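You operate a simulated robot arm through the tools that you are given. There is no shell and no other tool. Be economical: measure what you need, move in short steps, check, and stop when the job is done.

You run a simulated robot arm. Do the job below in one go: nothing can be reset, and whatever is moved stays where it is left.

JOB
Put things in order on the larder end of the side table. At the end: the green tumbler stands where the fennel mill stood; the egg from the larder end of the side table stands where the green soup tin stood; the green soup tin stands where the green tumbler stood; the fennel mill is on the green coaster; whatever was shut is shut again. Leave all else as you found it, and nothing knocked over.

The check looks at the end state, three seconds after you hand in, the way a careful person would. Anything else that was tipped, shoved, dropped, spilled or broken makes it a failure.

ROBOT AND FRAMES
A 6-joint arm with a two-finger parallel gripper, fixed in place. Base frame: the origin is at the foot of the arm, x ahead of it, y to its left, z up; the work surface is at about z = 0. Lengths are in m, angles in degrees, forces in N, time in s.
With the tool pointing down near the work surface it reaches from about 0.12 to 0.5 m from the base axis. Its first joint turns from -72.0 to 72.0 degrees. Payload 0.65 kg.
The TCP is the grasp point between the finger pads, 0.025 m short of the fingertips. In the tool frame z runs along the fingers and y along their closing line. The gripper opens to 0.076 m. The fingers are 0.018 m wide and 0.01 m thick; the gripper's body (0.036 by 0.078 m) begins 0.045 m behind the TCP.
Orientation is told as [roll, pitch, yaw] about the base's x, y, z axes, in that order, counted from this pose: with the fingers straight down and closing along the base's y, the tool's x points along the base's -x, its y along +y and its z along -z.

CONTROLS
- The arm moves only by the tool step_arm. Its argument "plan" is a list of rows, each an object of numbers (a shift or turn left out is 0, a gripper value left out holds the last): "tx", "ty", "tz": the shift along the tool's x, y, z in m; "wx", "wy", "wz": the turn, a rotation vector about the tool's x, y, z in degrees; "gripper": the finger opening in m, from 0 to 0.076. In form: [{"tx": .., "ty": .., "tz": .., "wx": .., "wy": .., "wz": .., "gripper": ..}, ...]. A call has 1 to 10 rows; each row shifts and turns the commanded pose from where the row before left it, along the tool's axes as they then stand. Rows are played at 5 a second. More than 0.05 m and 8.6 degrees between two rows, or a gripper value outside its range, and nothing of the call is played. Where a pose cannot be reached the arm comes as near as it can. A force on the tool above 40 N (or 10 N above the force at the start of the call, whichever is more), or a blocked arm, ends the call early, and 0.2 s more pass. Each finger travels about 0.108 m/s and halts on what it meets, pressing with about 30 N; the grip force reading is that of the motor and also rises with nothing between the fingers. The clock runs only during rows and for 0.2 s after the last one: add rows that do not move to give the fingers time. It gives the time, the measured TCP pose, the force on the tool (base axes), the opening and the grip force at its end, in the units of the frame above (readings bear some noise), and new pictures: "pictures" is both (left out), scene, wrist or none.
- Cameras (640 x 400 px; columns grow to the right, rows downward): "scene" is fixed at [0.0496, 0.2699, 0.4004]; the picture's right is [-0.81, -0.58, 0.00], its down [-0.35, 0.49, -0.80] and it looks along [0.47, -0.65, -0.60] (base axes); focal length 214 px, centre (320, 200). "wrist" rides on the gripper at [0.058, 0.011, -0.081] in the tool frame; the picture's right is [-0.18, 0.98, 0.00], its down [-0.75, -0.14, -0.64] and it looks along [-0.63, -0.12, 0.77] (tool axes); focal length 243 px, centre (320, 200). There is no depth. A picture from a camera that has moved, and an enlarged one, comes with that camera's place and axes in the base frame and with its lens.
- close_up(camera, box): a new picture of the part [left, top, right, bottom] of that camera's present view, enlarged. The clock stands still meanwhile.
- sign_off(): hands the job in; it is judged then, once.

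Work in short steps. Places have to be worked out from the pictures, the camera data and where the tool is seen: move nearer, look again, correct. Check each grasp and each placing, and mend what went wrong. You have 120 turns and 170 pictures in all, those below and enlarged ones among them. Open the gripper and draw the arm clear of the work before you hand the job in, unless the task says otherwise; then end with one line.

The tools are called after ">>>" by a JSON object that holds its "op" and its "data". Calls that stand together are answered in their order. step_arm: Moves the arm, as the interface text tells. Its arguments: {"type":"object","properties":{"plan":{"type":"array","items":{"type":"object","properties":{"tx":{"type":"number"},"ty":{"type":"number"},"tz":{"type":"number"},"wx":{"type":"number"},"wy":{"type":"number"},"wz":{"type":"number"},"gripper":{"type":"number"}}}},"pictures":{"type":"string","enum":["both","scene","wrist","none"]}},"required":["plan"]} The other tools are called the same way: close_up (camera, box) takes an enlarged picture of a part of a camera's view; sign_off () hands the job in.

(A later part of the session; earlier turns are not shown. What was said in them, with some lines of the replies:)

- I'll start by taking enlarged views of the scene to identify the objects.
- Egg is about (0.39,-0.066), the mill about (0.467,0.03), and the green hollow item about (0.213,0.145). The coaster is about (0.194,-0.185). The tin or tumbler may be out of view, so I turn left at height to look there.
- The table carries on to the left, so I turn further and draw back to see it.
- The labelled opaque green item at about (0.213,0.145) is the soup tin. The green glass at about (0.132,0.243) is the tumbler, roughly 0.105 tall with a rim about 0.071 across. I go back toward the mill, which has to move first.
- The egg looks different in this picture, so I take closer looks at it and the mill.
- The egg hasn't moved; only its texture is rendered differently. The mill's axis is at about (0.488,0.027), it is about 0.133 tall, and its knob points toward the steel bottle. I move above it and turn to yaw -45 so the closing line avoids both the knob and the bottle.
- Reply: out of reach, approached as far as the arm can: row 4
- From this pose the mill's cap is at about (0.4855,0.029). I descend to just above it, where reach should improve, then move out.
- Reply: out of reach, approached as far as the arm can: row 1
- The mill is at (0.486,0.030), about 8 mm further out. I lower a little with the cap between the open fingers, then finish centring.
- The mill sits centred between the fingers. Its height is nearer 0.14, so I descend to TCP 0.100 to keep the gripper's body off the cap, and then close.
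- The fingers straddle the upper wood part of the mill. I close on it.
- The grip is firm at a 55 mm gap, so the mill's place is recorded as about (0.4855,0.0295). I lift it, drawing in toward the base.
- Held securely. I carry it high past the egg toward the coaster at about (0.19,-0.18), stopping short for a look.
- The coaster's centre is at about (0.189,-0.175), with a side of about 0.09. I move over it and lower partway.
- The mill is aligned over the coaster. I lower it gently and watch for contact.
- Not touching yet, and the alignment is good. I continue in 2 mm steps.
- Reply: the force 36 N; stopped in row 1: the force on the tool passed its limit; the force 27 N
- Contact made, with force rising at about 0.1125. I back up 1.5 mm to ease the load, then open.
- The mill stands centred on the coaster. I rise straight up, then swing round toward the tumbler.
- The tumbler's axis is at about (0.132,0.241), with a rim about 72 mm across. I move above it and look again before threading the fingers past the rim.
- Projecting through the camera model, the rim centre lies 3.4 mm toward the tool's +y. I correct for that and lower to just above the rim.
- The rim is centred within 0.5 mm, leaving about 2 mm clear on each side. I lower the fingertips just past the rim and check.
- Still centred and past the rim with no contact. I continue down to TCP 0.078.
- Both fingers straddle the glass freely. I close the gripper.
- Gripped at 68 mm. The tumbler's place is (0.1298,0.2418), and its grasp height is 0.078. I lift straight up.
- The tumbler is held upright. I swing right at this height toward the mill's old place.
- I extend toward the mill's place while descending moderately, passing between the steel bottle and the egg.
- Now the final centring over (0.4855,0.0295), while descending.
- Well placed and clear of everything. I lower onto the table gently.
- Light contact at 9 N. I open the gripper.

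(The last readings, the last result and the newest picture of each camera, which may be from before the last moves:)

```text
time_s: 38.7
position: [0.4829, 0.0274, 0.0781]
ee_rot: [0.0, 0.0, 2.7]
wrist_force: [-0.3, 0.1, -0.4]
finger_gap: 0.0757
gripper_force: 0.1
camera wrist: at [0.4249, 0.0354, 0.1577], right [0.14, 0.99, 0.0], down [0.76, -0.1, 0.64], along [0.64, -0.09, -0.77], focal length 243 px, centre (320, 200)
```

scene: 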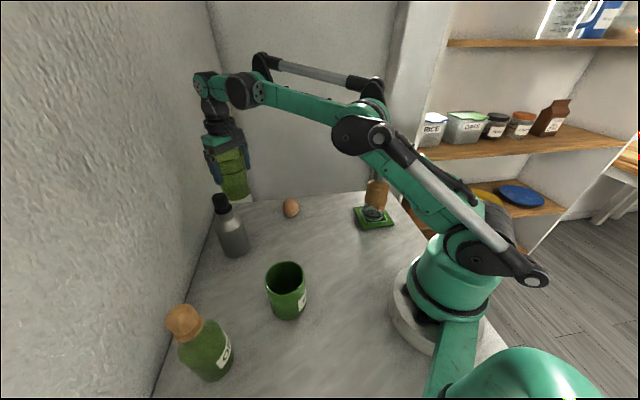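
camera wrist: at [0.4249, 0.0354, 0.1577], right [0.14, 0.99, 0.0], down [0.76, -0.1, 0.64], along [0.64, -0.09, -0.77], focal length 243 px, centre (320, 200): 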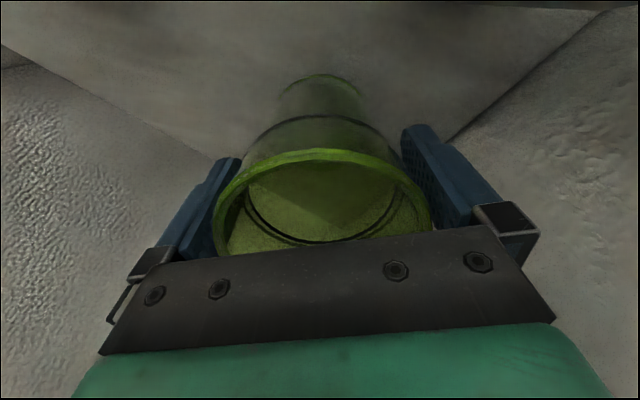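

Clear of the glass on both sides. I rise straight up past the rim, then draw back.

>>> {"op": "step_arm", "data": {"plan": [{"tz": -0.01}, {"tz": -0.01}, {"tz": -0.015}, {"tz": -0.015}, {"tz": -0.015}], "pictures": "wrist"}}

```text
time_s: 39.9
position: [0.4842, 0.0295, 0.1426]
ee_rot: [0.0, 0.0, 2.8]
wrist_force: [0.2, 0.3, -0.2]
finger_gap: 0.0757
gripper_force: 0.1
camera wrist: at [0.4258, 0.0362, 0.2225], right [0.14, 0.99, 0.0], down [0.76, -0.1, 0.64], along [0.64, -0.09, -0.77], focal length 243 px, centre (320, 200)
```

wrist: 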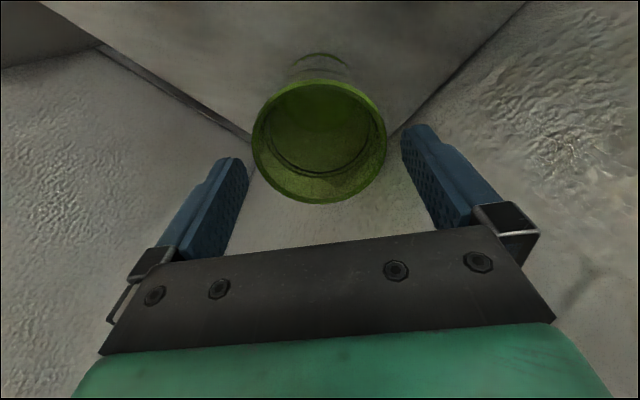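

The tumbler stands where the mill was. I draw back and go to view the soup tin.

>>> {"op": "step_arm", "data": {"plan": [{"tx": 0.02, "tz": -0.02}, {"tx": 0.045, "tz": -0.025}, {"tx": 0.045, "tz": -0.025}, {"tx": 0.045, "tz": -0.025}, {"tx": 0.045, "tz": -0.02}, {"tx": 0.0225, "ty": 0.0224, "wz": -7.3}, {"tx": 0.0194, "ty": 0.025, "wz": -7.3}, {"tx": 0.016, "ty": 0.0274, "wz": -7.3}, {"tx": 0.0124, "ty": 0.0292, "wz": -7.3}, {}], "pictures": "both"}}

>>> {"op": "close_up", "data": {"camera": "wrist", "box": [180, 20, 460, 220]}}

```text
refused: row 2 steps farther than a row can; nothing moved
```

```text
2.00 times, centred on (320, 120) of wrist
camera zoom: at [0.4258, 0.0362, 0.2225], right [0.14, 0.99, 0.0], down [0.76, -0.1, 0.64], along [0.64, -0.09, -0.77], focal length 485 px, centre (320, 360)
```

zoom: 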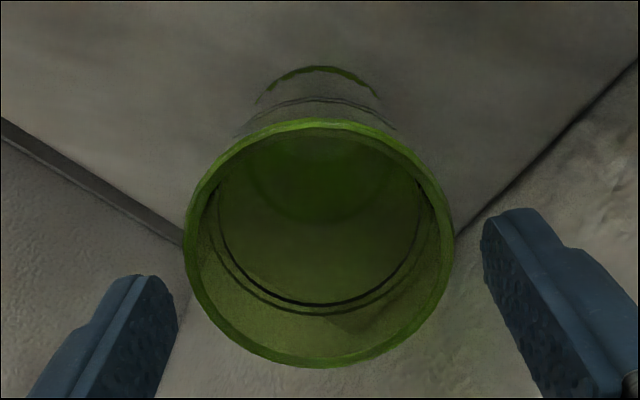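

The plan was refused because one row was slightly too long, so I repeat it with shorter rows.

>>> {"op": "step_arm", "data": {"plan": [{"tx": 0.02, "tz": -0.02}, {"tx": 0.043, "tz": -0.023}, {"tx": 0.043, "tz": -0.023}, {"tx": 0.043, "tz": -0.023}, {"tx": 0.043, "tz": -0.02}, {"tx": 0.0225, "ty": 0.0224, "wz": -7.3}, {"tx": 0.0194, "ty": 0.025, "wz": -7.3}, {"tx": 0.016, "ty": 0.0274, "wz": -7.3}, {"tx": 0.0124, "ty": 0.0292, "wz": -7.3}, {}], "pictures": "both"}}

>>> {"op": "close_up", "data": {"camera": "wrist", "box": [180, 20, 460, 220]}}

```text
time_s: 42.1
position: [0.1977, 0.1045, 0.2511]
ee_rot: [-0.1, -0.1, 32.1]
wrist_force: [-1.1, 0.1, -0.7]
finger_gap: 0.0758
gripper_force: 0.1
camera wrist: at [0.1422, 0.0815, 0.3306], right [-0.37, 0.93, 0.0], down [0.71, 0.28, 0.64], along [0.6, 0.24, -0.77], focal length 243 px, centre (320, 200)
```

scene: 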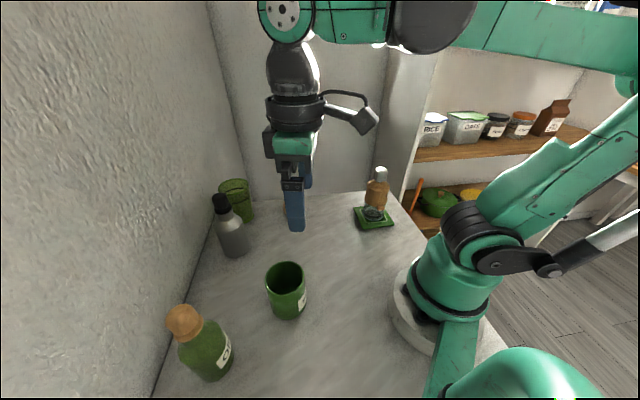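
wrist: 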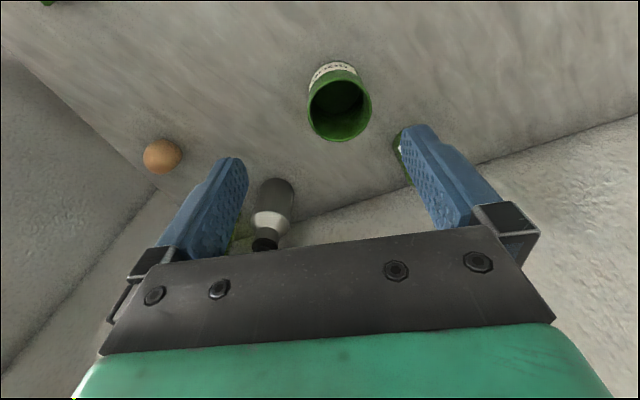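

```text
2.00 times, centred on (320, 120) of wrist
camera zoom: at [0.1422, 0.0815, 0.3306], right [-0.37, 0.93, 0.0], down [0.71, 0.28, 0.64], along [0.6, 0.24, -0.77], focal length 485 px, centre (320, 360)
```

zoom: 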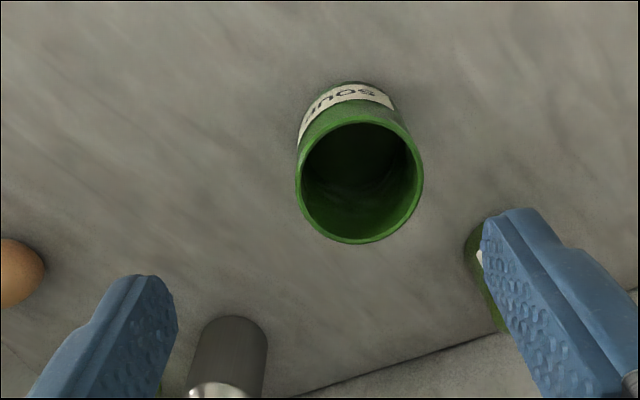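

The tin's axis is at about (0.215,0.132) and its diameter about 63 mm. I move above it and lower.

>>> {"op": "step_arm", "data": {"plan": [{"tx": -0.0294, "ty": 0.014}, {"tz": 0.04}, {"tz": 0.04}, {"tz": 0.02}, {}], "pictures": "none"}}

>>> {"op": "close_up", "data": {"camera": "wrist", "box": [180, 40, 460, 240]}}

```text
time_s: 43.3
position: [0.217, 0.132, 0.1521]
ee_rot: [0.1, 0.0, 32.0]
wrist_force: [-0.4, 0.3, -0.3]
finger_gap: 0.0759
gripper_force: 0.1
```

```text
2.00 times, centred on (320, 140) of wrist
camera zoom: at [0.161, 0.109, 0.232], right [-0.36, 0.93, 0.0], down [0.71, 0.28, 0.64], along [0.6, 0.24, -0.77], focal length 485 px, centre (320, 320)
```

zoom: 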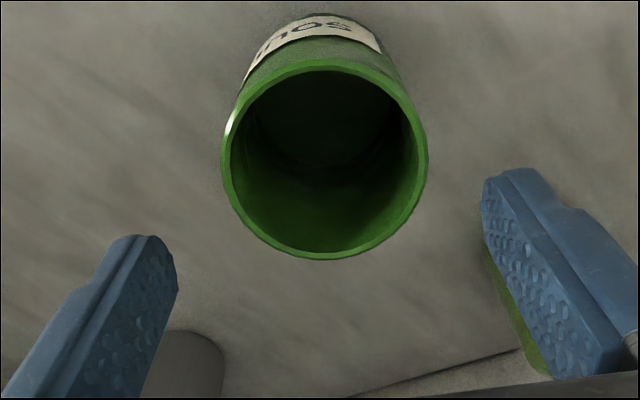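

Centred within about 1 mm, and the tin is about 0.087 tall. I descend to TCP 0.06.

>>> {"op": "step_arm", "data": {"plan": [{"ty": 0.001, "tz": 0.02}, {"tz": 0.02}, {"tz": 0.02}, {"tz": 0.02}, {"tz": 0.012}, {}], "pictures": "wrist"}}

```text
time_s: 44.7
position: [0.2139, 0.131, 0.061]
ee_rot: [-0.1, 0.0, 32.0]
wrist_force: [0.2, 0.2, 0.5]
finger_gap: 0.076
gripper_force: 0.1
camera wrist: at [0.1598, 0.1096, 0.1395], right [-0.36, 0.93, 0.0], down [0.71, 0.28, 0.64], along [0.6, 0.24, -0.77], focal length 243 px, centre (320, 200)
```

wrist: 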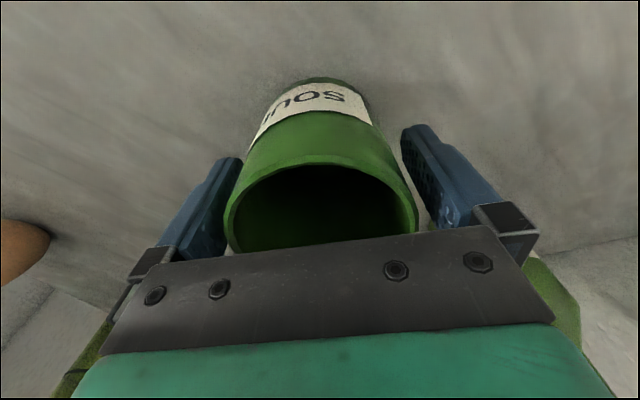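

>>> {"op": "step_arm", "data": {"plan": [{"gripper": 0.066}, {"gripper": 0.05}, {"gripper": 0.05}], "pictures": "wrist"}}

```text
time_s: 45.5
position: [0.2145, 0.1321, 0.0615]
ee_rot: [0.0, -0.1, 32.0]
wrist_force: [-0.2, -0.2, 0.1]
finger_gap: 0.064
gripper_force: 30.1
camera wrist: at [0.1598, 0.1096, 0.1397], right [-0.36, 0.93, 0.0], down [0.71, 0.28, 0.64], along [0.6, 0.24, -0.77], focal length 243 px, centre (320, 200)
```

wrist: 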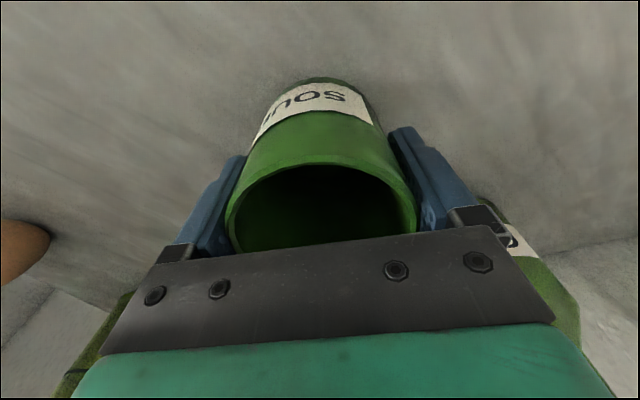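

Tin gripped at 64 mm; its place is recorded as (0.2143,0.1318). I lift it and carry it to the tumbler's old place at (0.1298,0.2418).

>>> {"op": "step_arm", "data": {"plan": [{"tz": -0.02}, {"tz": -0.04}, {"ty": 0.0345, "tx": 0.0034}, {"ty": 0.0345, "tx": 0.0034}, {"ty": 0.0345, "tx": 0.0034}, {"ty": 0.0345, "tx": 0.0034}, {}, {}], "pictures": "both"}}

```text
time_s: 47.3
position: [0.1284, 0.2419, 0.1208]
ee_rot: [0.0, 0.0, 32.0]
wrist_force: [0.5, 0.0, -0.2]
finger_gap: 0.0639
gripper_force: 30.0
camera wrist: at [0.0741, 0.2197, 0.2001], right [-0.36, 0.93, 0.0], down [0.71, 0.28, 0.64], along [0.6, 0.24, -0.77], focal length 243 px, centre (320, 200)
```

scene: 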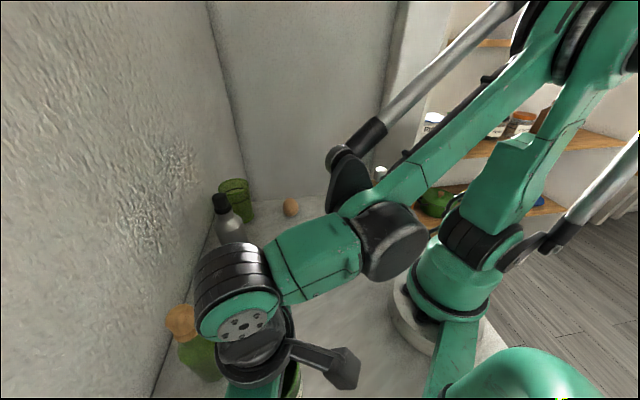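
wrist: 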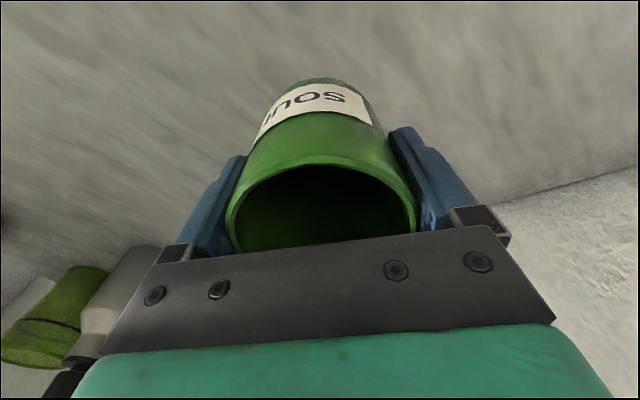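

Over the spot. I lower to near the table.

>>> {"op": "step_arm", "data": {"plan": [{"tz": 0.025}, {"tz": 0.02}, {"tz": 0.01}, {"tz": 0.002}, {}], "pictures": "none"}}

>>> {"op": "step_arm", "data": {"plan": [{"tz": 0.0018}, {}], "pictures": "none"}}

```text
time_s: 48.5
position: [0.1293, 0.2419, 0.0632]
ee_rot: [0.0, 0.0, 32.0]
wrist_force: [0.1, 0.0, -0.7]
finger_gap: 0.0637
gripper_force: 30.0
```

```text
time_s: 49.1
position: [0.13, 0.2422, 0.0627]
ee_rot: [0.1, 0.0, 32.1]
wrist_force: [0.7, 0.8, -0.4]
finger_gap: 0.0638
gripper_force: 29.6
```

>>> {"op": "step_arm", "data": {"plan": [{"tz": 0.0015}, {}], "pictures": "none"}}

```text
time_s: 49.7
position: [0.1306, 0.2415, 0.0608]
ee_rot: [0.0, -0.1, 31.9]
wrist_force: [-0.5, 0.2, -0.9]
finger_gap: 0.0636
gripper_force: 30.3
```

>>> {"op": "step_arm", "data": {"plan": [{"tz": 0.0012}, {}], "pictures": "none"}}

```text
time_s: 50.3
position: [0.1302, 0.2418, 0.06]
ee_rot: [0.0, 0.0, 32.0]
wrist_force: [-1.0, -2.1, 14.3]
finger_gap: 0.0637
gripper_force: 29.7
```

Contact at 14 N. I release and rise straight up.

>>> {"op": "step_arm", "data": {"plan": [{"gripper": 0.07}, {"gripper": 0.076}, {}, {"tz": -0.02}, {"tz": -0.03}, {"tz": -0.04}, {"tz": -0.04}, {"tz": -0.04}], "pictures": "wrist"}}

```text
time_s: 52.1
position: [0.1316, 0.2433, 0.227]
ee_rot: [0.0, 0.1, 31.9]
wrist_force: [0.0, -0.8, -0.1]
finger_gap: 0.0761
gripper_force: 0.1
camera wrist: at [0.0761, 0.2206, 0.3069], right [-0.36, 0.93, 0.0], down [0.71, 0.28, 0.64], along [0.6, 0.23, -0.77], focal length 243 px, centre (320, 200)
```

wrist: 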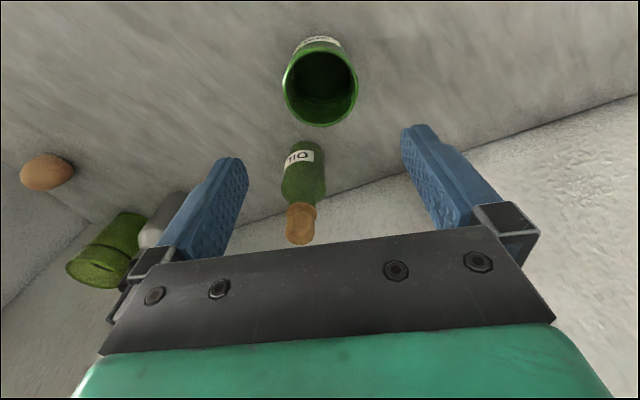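

The tin stands at the tumbler's old place. Next I move toward the egg at about (0.389,-0.065).

>>> {"op": "step_arm", "data": {"plan": [{"tx": -0.0014, "ty": -0.0393, "wz": 4.6}, {"tx": -0.0045, "ty": -0.0391, "wz": 4.6}, {"tx": -0.0077, "ty": -0.0386, "wz": 4.6}, {"tx": -0.0107, "ty": -0.0379, "wz": 4.6}, {"tx": -0.0137, "ty": -0.0369, "wz": 4.6}, {"tx": -0.0166, "ty": -0.0356, "wz": 4.6}, {"tx": -0.0194, "ty": -0.0342, "wz": 4.6}, {"tx": -0.0221, "ty": -0.0325, "wz": 4.6}, {"tx": -0.0246, "ty": -0.0307, "wz": 4.6}, {}], "pictures": "both"}}

>>> {"op": "close_up", "data": {"camera": "wrist", "box": [180, 20, 460, 220]}}

```text
time_s: 54.3
position: [0.3254, -0.0518, 0.2277]
ee_rot: [0.0, -0.1, -9.4]
wrist_force: [-0.1, 0.6, 0.8]
finger_gap: 0.0763
gripper_force: 0.1
camera wrist: at [0.2707, -0.0313, 0.3079], right [0.34, 0.94, 0.0], down [0.72, -0.26, 0.64], along [0.6, -0.22, -0.77], focal length 243 px, centre (320, 200)
```

scene: 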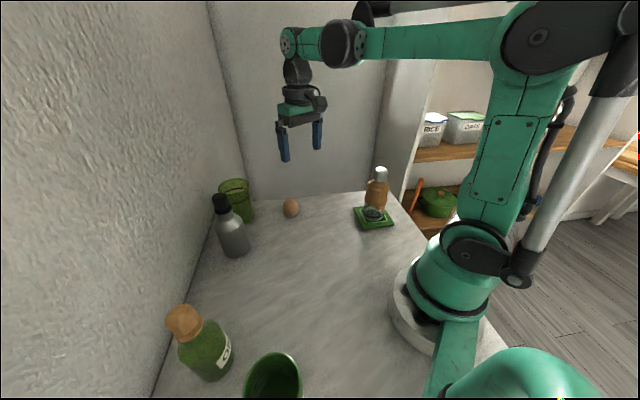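
wrist: 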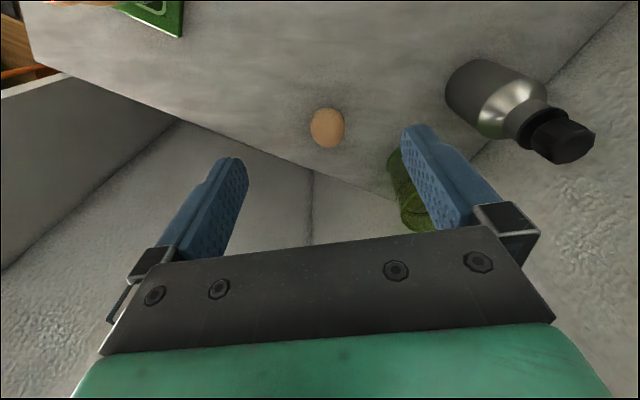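

```text
2.00 times, centred on (320, 120) of wrist
camera zoom: at [0.2707, -0.0313, 0.3079], right [0.34, 0.94, 0.0], down [0.72, -0.26, 0.64], along [0.6, -0.22, -0.77], focal length 485 px, centre (320, 360)
```

zoom: 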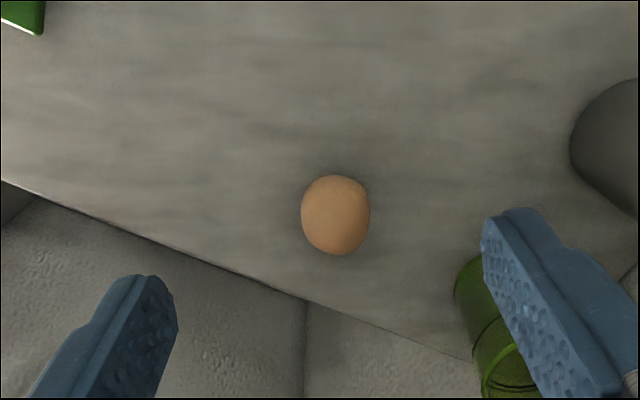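

The egg is at about (0.3865,-0.064), roughly 41 mm wide. I move above it and lower partway.

>>> {"op": "step_arm", "data": {"plan": [{"tx": -0.031, "ty": -0.0009}, {"tx": -0.0312, "ty": -0.0009}, {"tz": 0.045}, {"tz": 0.045}, {"tz": 0.025}, {}], "pictures": "none"}}

>>> {"op": "close_up", "data": {"camera": "wrist", "box": [180, 40, 460, 240]}}

```text
time_s: 55.7
position: [0.3875, -0.0627, 0.1135]
ee_rot: [0.0, 0.0, -9.4]
wrist_force: [-0.2, 0.7, 0.0]
finger_gap: 0.0758
gripper_force: 0.1
```

```text
2.00 times, centred on (320, 140) of wrist
camera zoom: at [0.3322, -0.0431, 0.1925], right [0.34, 0.94, 0.0], down [0.72, -0.26, 0.64], along [0.6, -0.22, -0.77], focal length 485 px, centre (320, 320)
```

zoom: 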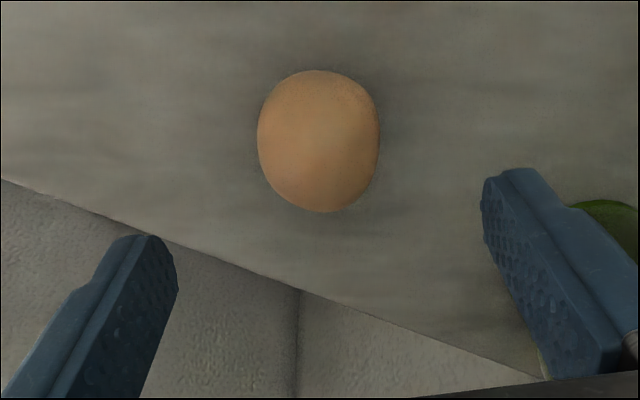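

Centred. I descend to TCP 0.03, with fingertips about 5 mm above the table.

>>> {"op": "step_arm", "data": {"plan": [{"tz": 0.025}, {"tz": 0.025}, {"tz": 0.02}, {"tz": 0.012}, {}], "pictures": "wrist"}}

```text
time_s: 56.9
position: [0.3893, -0.0624, 0.0309]
ee_rot: [-0.1, 0.0, -9.4]
wrist_force: [-0.1, 0.3, -0.1]
finger_gap: 0.0761
gripper_force: 0.0
camera wrist: at [0.3333, -0.0435, 0.1103], right [0.34, 0.94, 0.0], down [0.72, -0.26, 0.64], along [0.6, -0.22, -0.77], focal length 243 px, centre (320, 200)
```

wrist: 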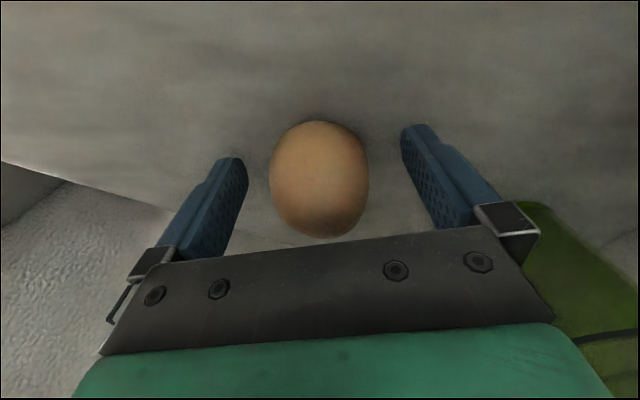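

I close in small stages to limit the squeeze.

>>> {"op": "step_arm", "data": {"plan": [{"gripper": 0.06}, {"gripper": 0.046}, {"gripper": 0.044}, {}], "pictures": "none"}}

>>> {"op": "step_arm", "data": {"plan": [{"gripper": 0.042}, {}], "pictures": "none"}}

```text
time_s: 57.9
position: [0.3884, -0.0633, 0.0308]
ee_rot: [0.0, 0.1, -9.4]
wrist_force: [-0.1, 0.8, -0.9]
finger_gap: 0.0437
gripper_force: 0.0
```

```text
time_s: 58.5
position: [0.3884, -0.0622, 0.0314]
ee_rot: [0.0, 0.0, -9.5]
wrist_force: [1.0, -0.6, -0.1]
finger_gap: 0.0429
gripper_force: 0.4
```

>>> {"op": "step_arm", "data": {"plan": [{"gripper": 0.0415}, {}], "pictures": "none"}}

>>> {"op": "step_arm", "data": {"plan": [{"gripper": 0.0405}, {}], "pictures": "wrist"}}

```text
time_s: 59.1
position: [0.3879, -0.0629, 0.0308]
ee_rot: [0.0, 0.0, -9.4]
wrist_force: [0.5, -0.8, 0.0]
finger_gap: 0.0424
gripper_force: 0.1
```

```text
time_s: 59.7
position: [0.3887, -0.0637, 0.0306]
ee_rot: [-0.1, 0.0, -9.4]
wrist_force: [-0.3, -0.3, -0.2]
finger_gap: 0.0416
gripper_force: 1.0
camera wrist: at [0.3333, -0.0436, 0.1106], right [0.34, 0.94, 0.0], down [0.72, -0.26, 0.64], along [0.6, -0.22, -0.77], focal length 243 px, centre (320, 200)
```

wrist: 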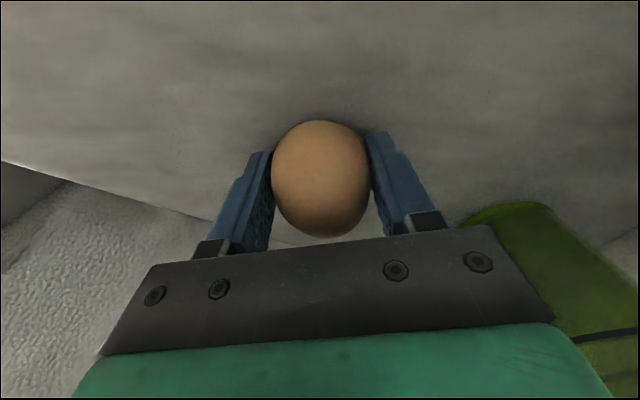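

The gap has just reached the egg. I tighten a little more for a secure but gentle hold.

>>> {"op": "step_arm", "data": {"plan": [{"gripper": 0.039}, {}], "pictures": "none"}}

>>> {"op": "step_arm", "data": {"plan": [{"gripper": 0.0375}, {}], "pictures": "none"}}

```text
time_s: 60.3
position: [0.3897, -0.0624, 0.0312]
ee_rot: [0.0, 0.0, -9.4]
wrist_force: [0.4, 1.0, 2.0]
finger_gap: 0.0411
gripper_force: 29.7
```

```text
time_s: 60.9
position: [0.3882, -0.0632, 0.0314]
ee_rot: [0.1, 0.1, -9.4]
wrist_force: [-0.1, 1.2, 3.6]
finger_gap: 0.0409
gripper_force: 29.8
```

Held at 41 mm. I lift and check.

>>> {"op": "step_arm", "data": {"plan": [{"tz": -0.015}, {"tz": -0.03}, {"tz": -0.04}, {"tz": -0.03}, {}], "pictures": "both"}}

```text
time_s: 62.1
position: [0.3892, -0.0632, 0.1456]
ee_rot: [0.1, 0.0, -9.4]
wrist_force: [-0.4, 0.9, -0.4]
finger_gap: 0.0408
gripper_force: 29.8
camera wrist: at [0.333, -0.0446, 0.2258], right [0.34, 0.94, 0.0], down [0.72, -0.26, 0.64], along [0.6, -0.22, -0.77], focal length 243 px, centre (320, 200)
```

scene: 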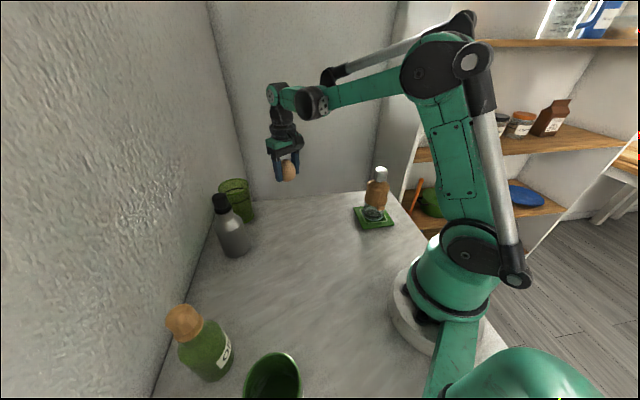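
wrist: 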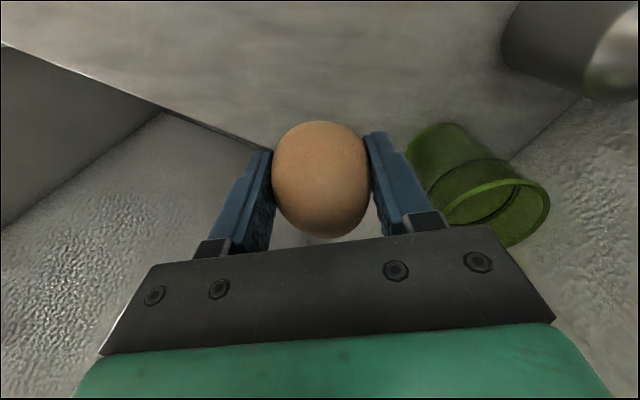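

The egg is lifted and held upright. I carry it to the tin's old place at (0.2143,0.1318).

>>> {"op": "step_arm", "data": {"plan": [{"tx": 0.0292, "ty": 0.0234}, {"tx": 0.0292, "ty": 0.0234}, {"tx": 0.0292, "ty": 0.0234}, {"tx": 0.0292, "ty": 0.0234}, {"tx": 0.0292, "ty": 0.0234}, {"tx": 0.0292, "ty": 0.0234}, {"tx": 0.0292, "ty": 0.0234}, {}], "pictures": "none"}}

>>> {"op": "step_arm", "data": {"plan": [{"tz": 0.04}, {"tz": 0.04}, {"tz": 0.02}, {}], "pictures": "both"}}

```text
time_s: 63.9
position: [0.2125, 0.1318, 0.1465]
ee_rot: [0.0, 0.0, -9.5]
wrist_force: [-0.3, -0.4, -1.1]
finger_gap: 0.0404
gripper_force: 30.4
```

```text
time_s: 64.9
position: [0.2127, 0.1321, 0.0468]
ee_rot: [0.0, 0.0, -9.4]
wrist_force: [-0.6, 0.4, -0.8]
finger_gap: 0.0408
gripper_force: 30.0
camera wrist: at [0.1575, 0.1516, 0.1259], right [0.34, 0.94, 0.0], down [0.72, -0.26, 0.64], along [0.6, -0.22, -0.77], focal length 243 px, centre (320, 200)
```

scene: 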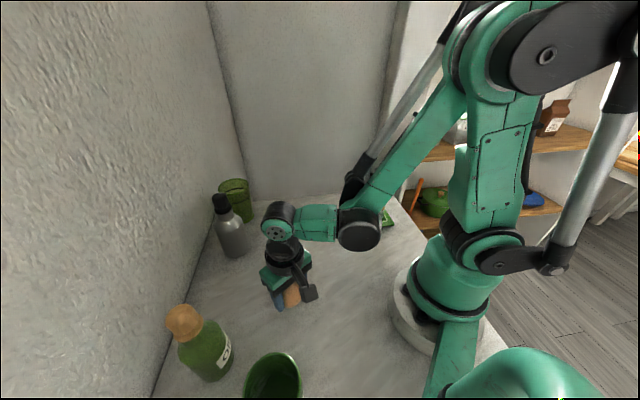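
wrist: 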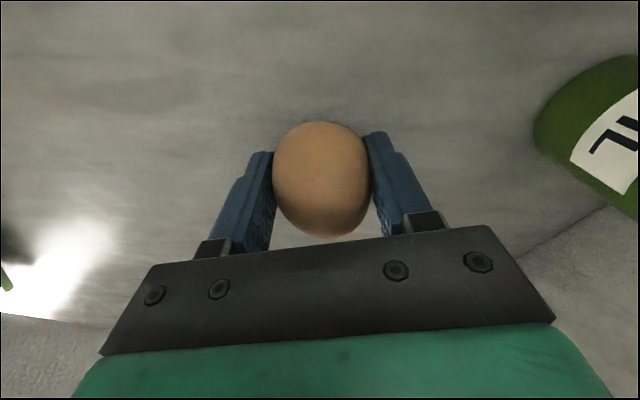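

I correct 1.5 mm in x and lower to the table.

>>> {"op": "step_arm", "data": {"plan": [{"tz": 0.008, "tx": -0.0015}, {"tz": 0.006}, {}], "pictures": "none"}}

>>> {"op": "step_arm", "data": {"plan": [{"tz": 0.001}, {}], "pictures": "none"}}

```text
time_s: 65.7
position: [0.2142, 0.1318, 0.034]
ee_rot: [-0.1, 0.0, -9.4]
wrist_force: [0.1, 0.6, -1.3]
finger_gap: 0.0404
gripper_force: 29.8
```

```text
time_s: 66.3
position: [0.2147, 0.1329, 0.0317]
ee_rot: [0.0, 0.1, -9.5]
wrist_force: [-0.4, 0.4, -0.1]
finger_gap: 0.0406
gripper_force: 29.9
```

>>> {"op": "step_arm", "data": {"plan": [{"tz": 0.001}, {}], "pictures": "none"}}

```text
time_s: 66.9
position: [0.2148, 0.1325, 0.0303]
ee_rot: [0.0, 0.0, -9.5]
wrist_force: [-2.0, 1.1, 15.6]
finger_gap: 0.0404
gripper_force: 29.9
```

Contact made. I open slowly and check that the egg stays standing.

>>> {"op": "step_arm", "data": {"plan": [{"tz": -0.0005}, {"gripper": 0.042}, {"gripper": 0.044}, {"gripper": 0.048}, {"gripper": 0.056}, {}], "pictures": "wrist"}}

```text
time_s: 68.3
position: [0.2145, 0.1313, 0.0318]
ee_rot: [0.1, 0.0, -9.4]
wrist_force: [-0.7, -0.2, 0.5]
finger_gap: 0.056
gripper_force: 0.1
camera wrist: at [0.1598, 0.1509, 0.1114], right [0.34, 0.94, 0.0], down [0.72, -0.26, 0.64], along [0.6, -0.22, -0.77], focal length 243 px, centre (320, 200)
```

wrist: 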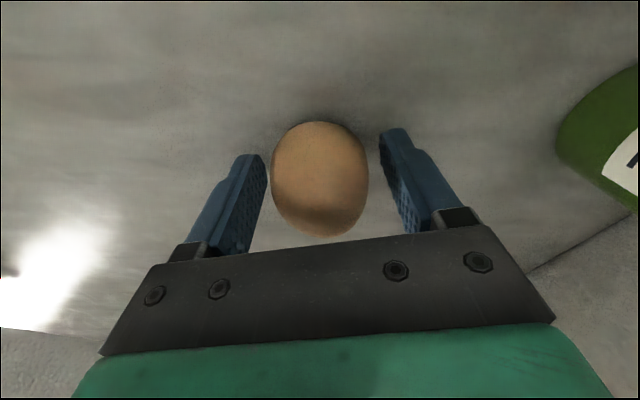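

The egg stands on its own. I open fully, rise clear and draw back.

>>> {"op": "step_arm", "data": {"plan": [{"gripper": 0.066}, {"gripper": 0.076}, {"tz": -0.02}, {"tz": -0.03}, {"tz": -0.04}, {"tz": -0.045}, {"tz": -0.045}, {}], "pictures": "wrist"}}

>>> {"op": "step_arm", "data": {"plan": [{"ty": -0.04, "wz": 4}, {"ty": -0.04, "wz": 4}, {"ty": -0.04, "wz": 4}, {"ty": -0.03}, {"tz": -0.03}, {}], "pictures": "both"}}

>>> {"op": "close_up", "data": {"camera": "scene", "box": [150, 150, 420, 400]}}

```text
time_s: 70.1
position: [0.2134, 0.1322, 0.2107]
ee_rot: [0.0, 0.0, -9.4]
wrist_force: [0.9, 0.4, -0.1]
finger_gap: 0.0758
gripper_force: 0.1
camera wrist: at [0.1575, 0.1515, 0.291], right [0.34, 0.94, 0.0], down [0.72, -0.26, 0.64], along [0.6, -0.22, -0.77], focal length 243 px, centre (320, 200)
```

wrist: 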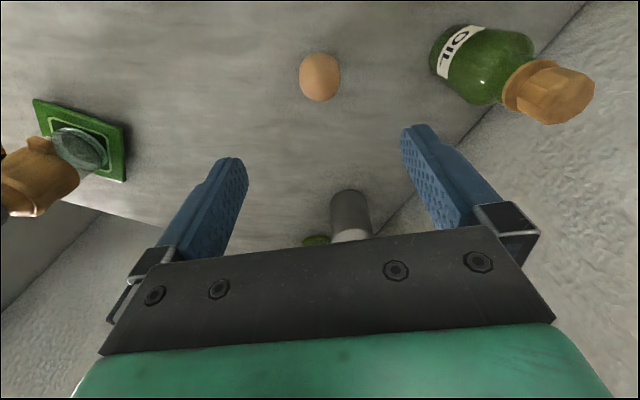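

```text
time_s: 71.5
position: [0.178, -0.0137, 0.2422]
ee_rot: [0.0, -0.1, -21.4]
wrist_force: [0.7, -0.9, -1.2]
finger_gap: 0.0759
gripper_force: 0.1
camera wrist: at [0.1279, 0.0172, 0.3222], right [0.53, 0.85, 0.0], down [0.65, -0.41, 0.64], along [0.55, -0.34, -0.77], focal length 243 px, centre (320, 200)
```

scene: 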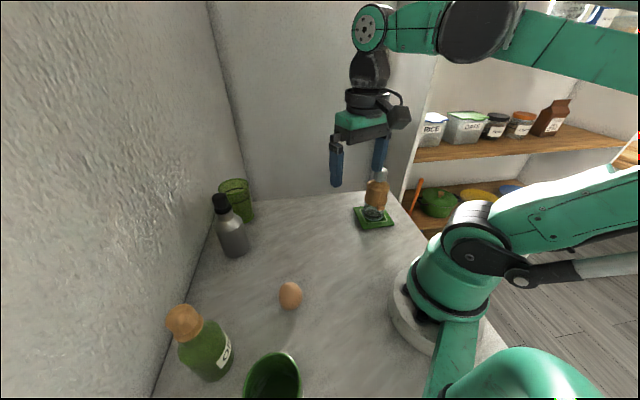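
wrist: 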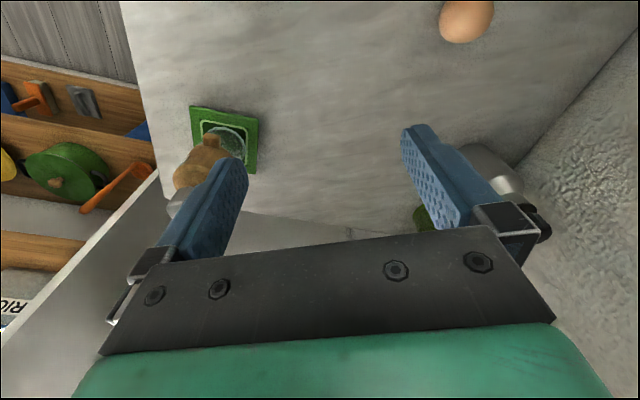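

```text
1.60 times, centred on (285, 275) of scene
camera zoom: at [0.0496, 0.2699, 0.4004], right [-0.81, -0.58, 0.0], down [-0.35, 0.49, -0.8], along [0.47, -0.65, -0.6], focal length 343 px, centre (376, 80)
```

zoom: 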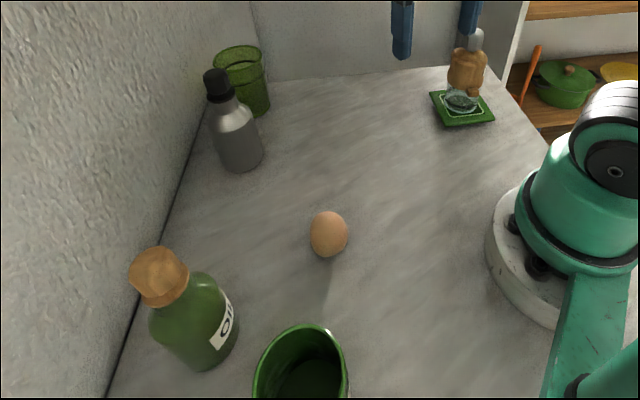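

Tumbler, tin, egg and mill all stand at their targets. The steel and oil bottles are where they were, nothing was opened, and the arm is clear with the gripper open, so I hand in.

>>> {"op": "sign_off", "data": {}}

```text
The job is handed in.
```

The job is handed in: the fennel mill is on the green coaster, the green tumbler is where the mill stood, the soup tin is where the tumbler stood, and the egg is where the tin stood; nothing was opened or knocked over.
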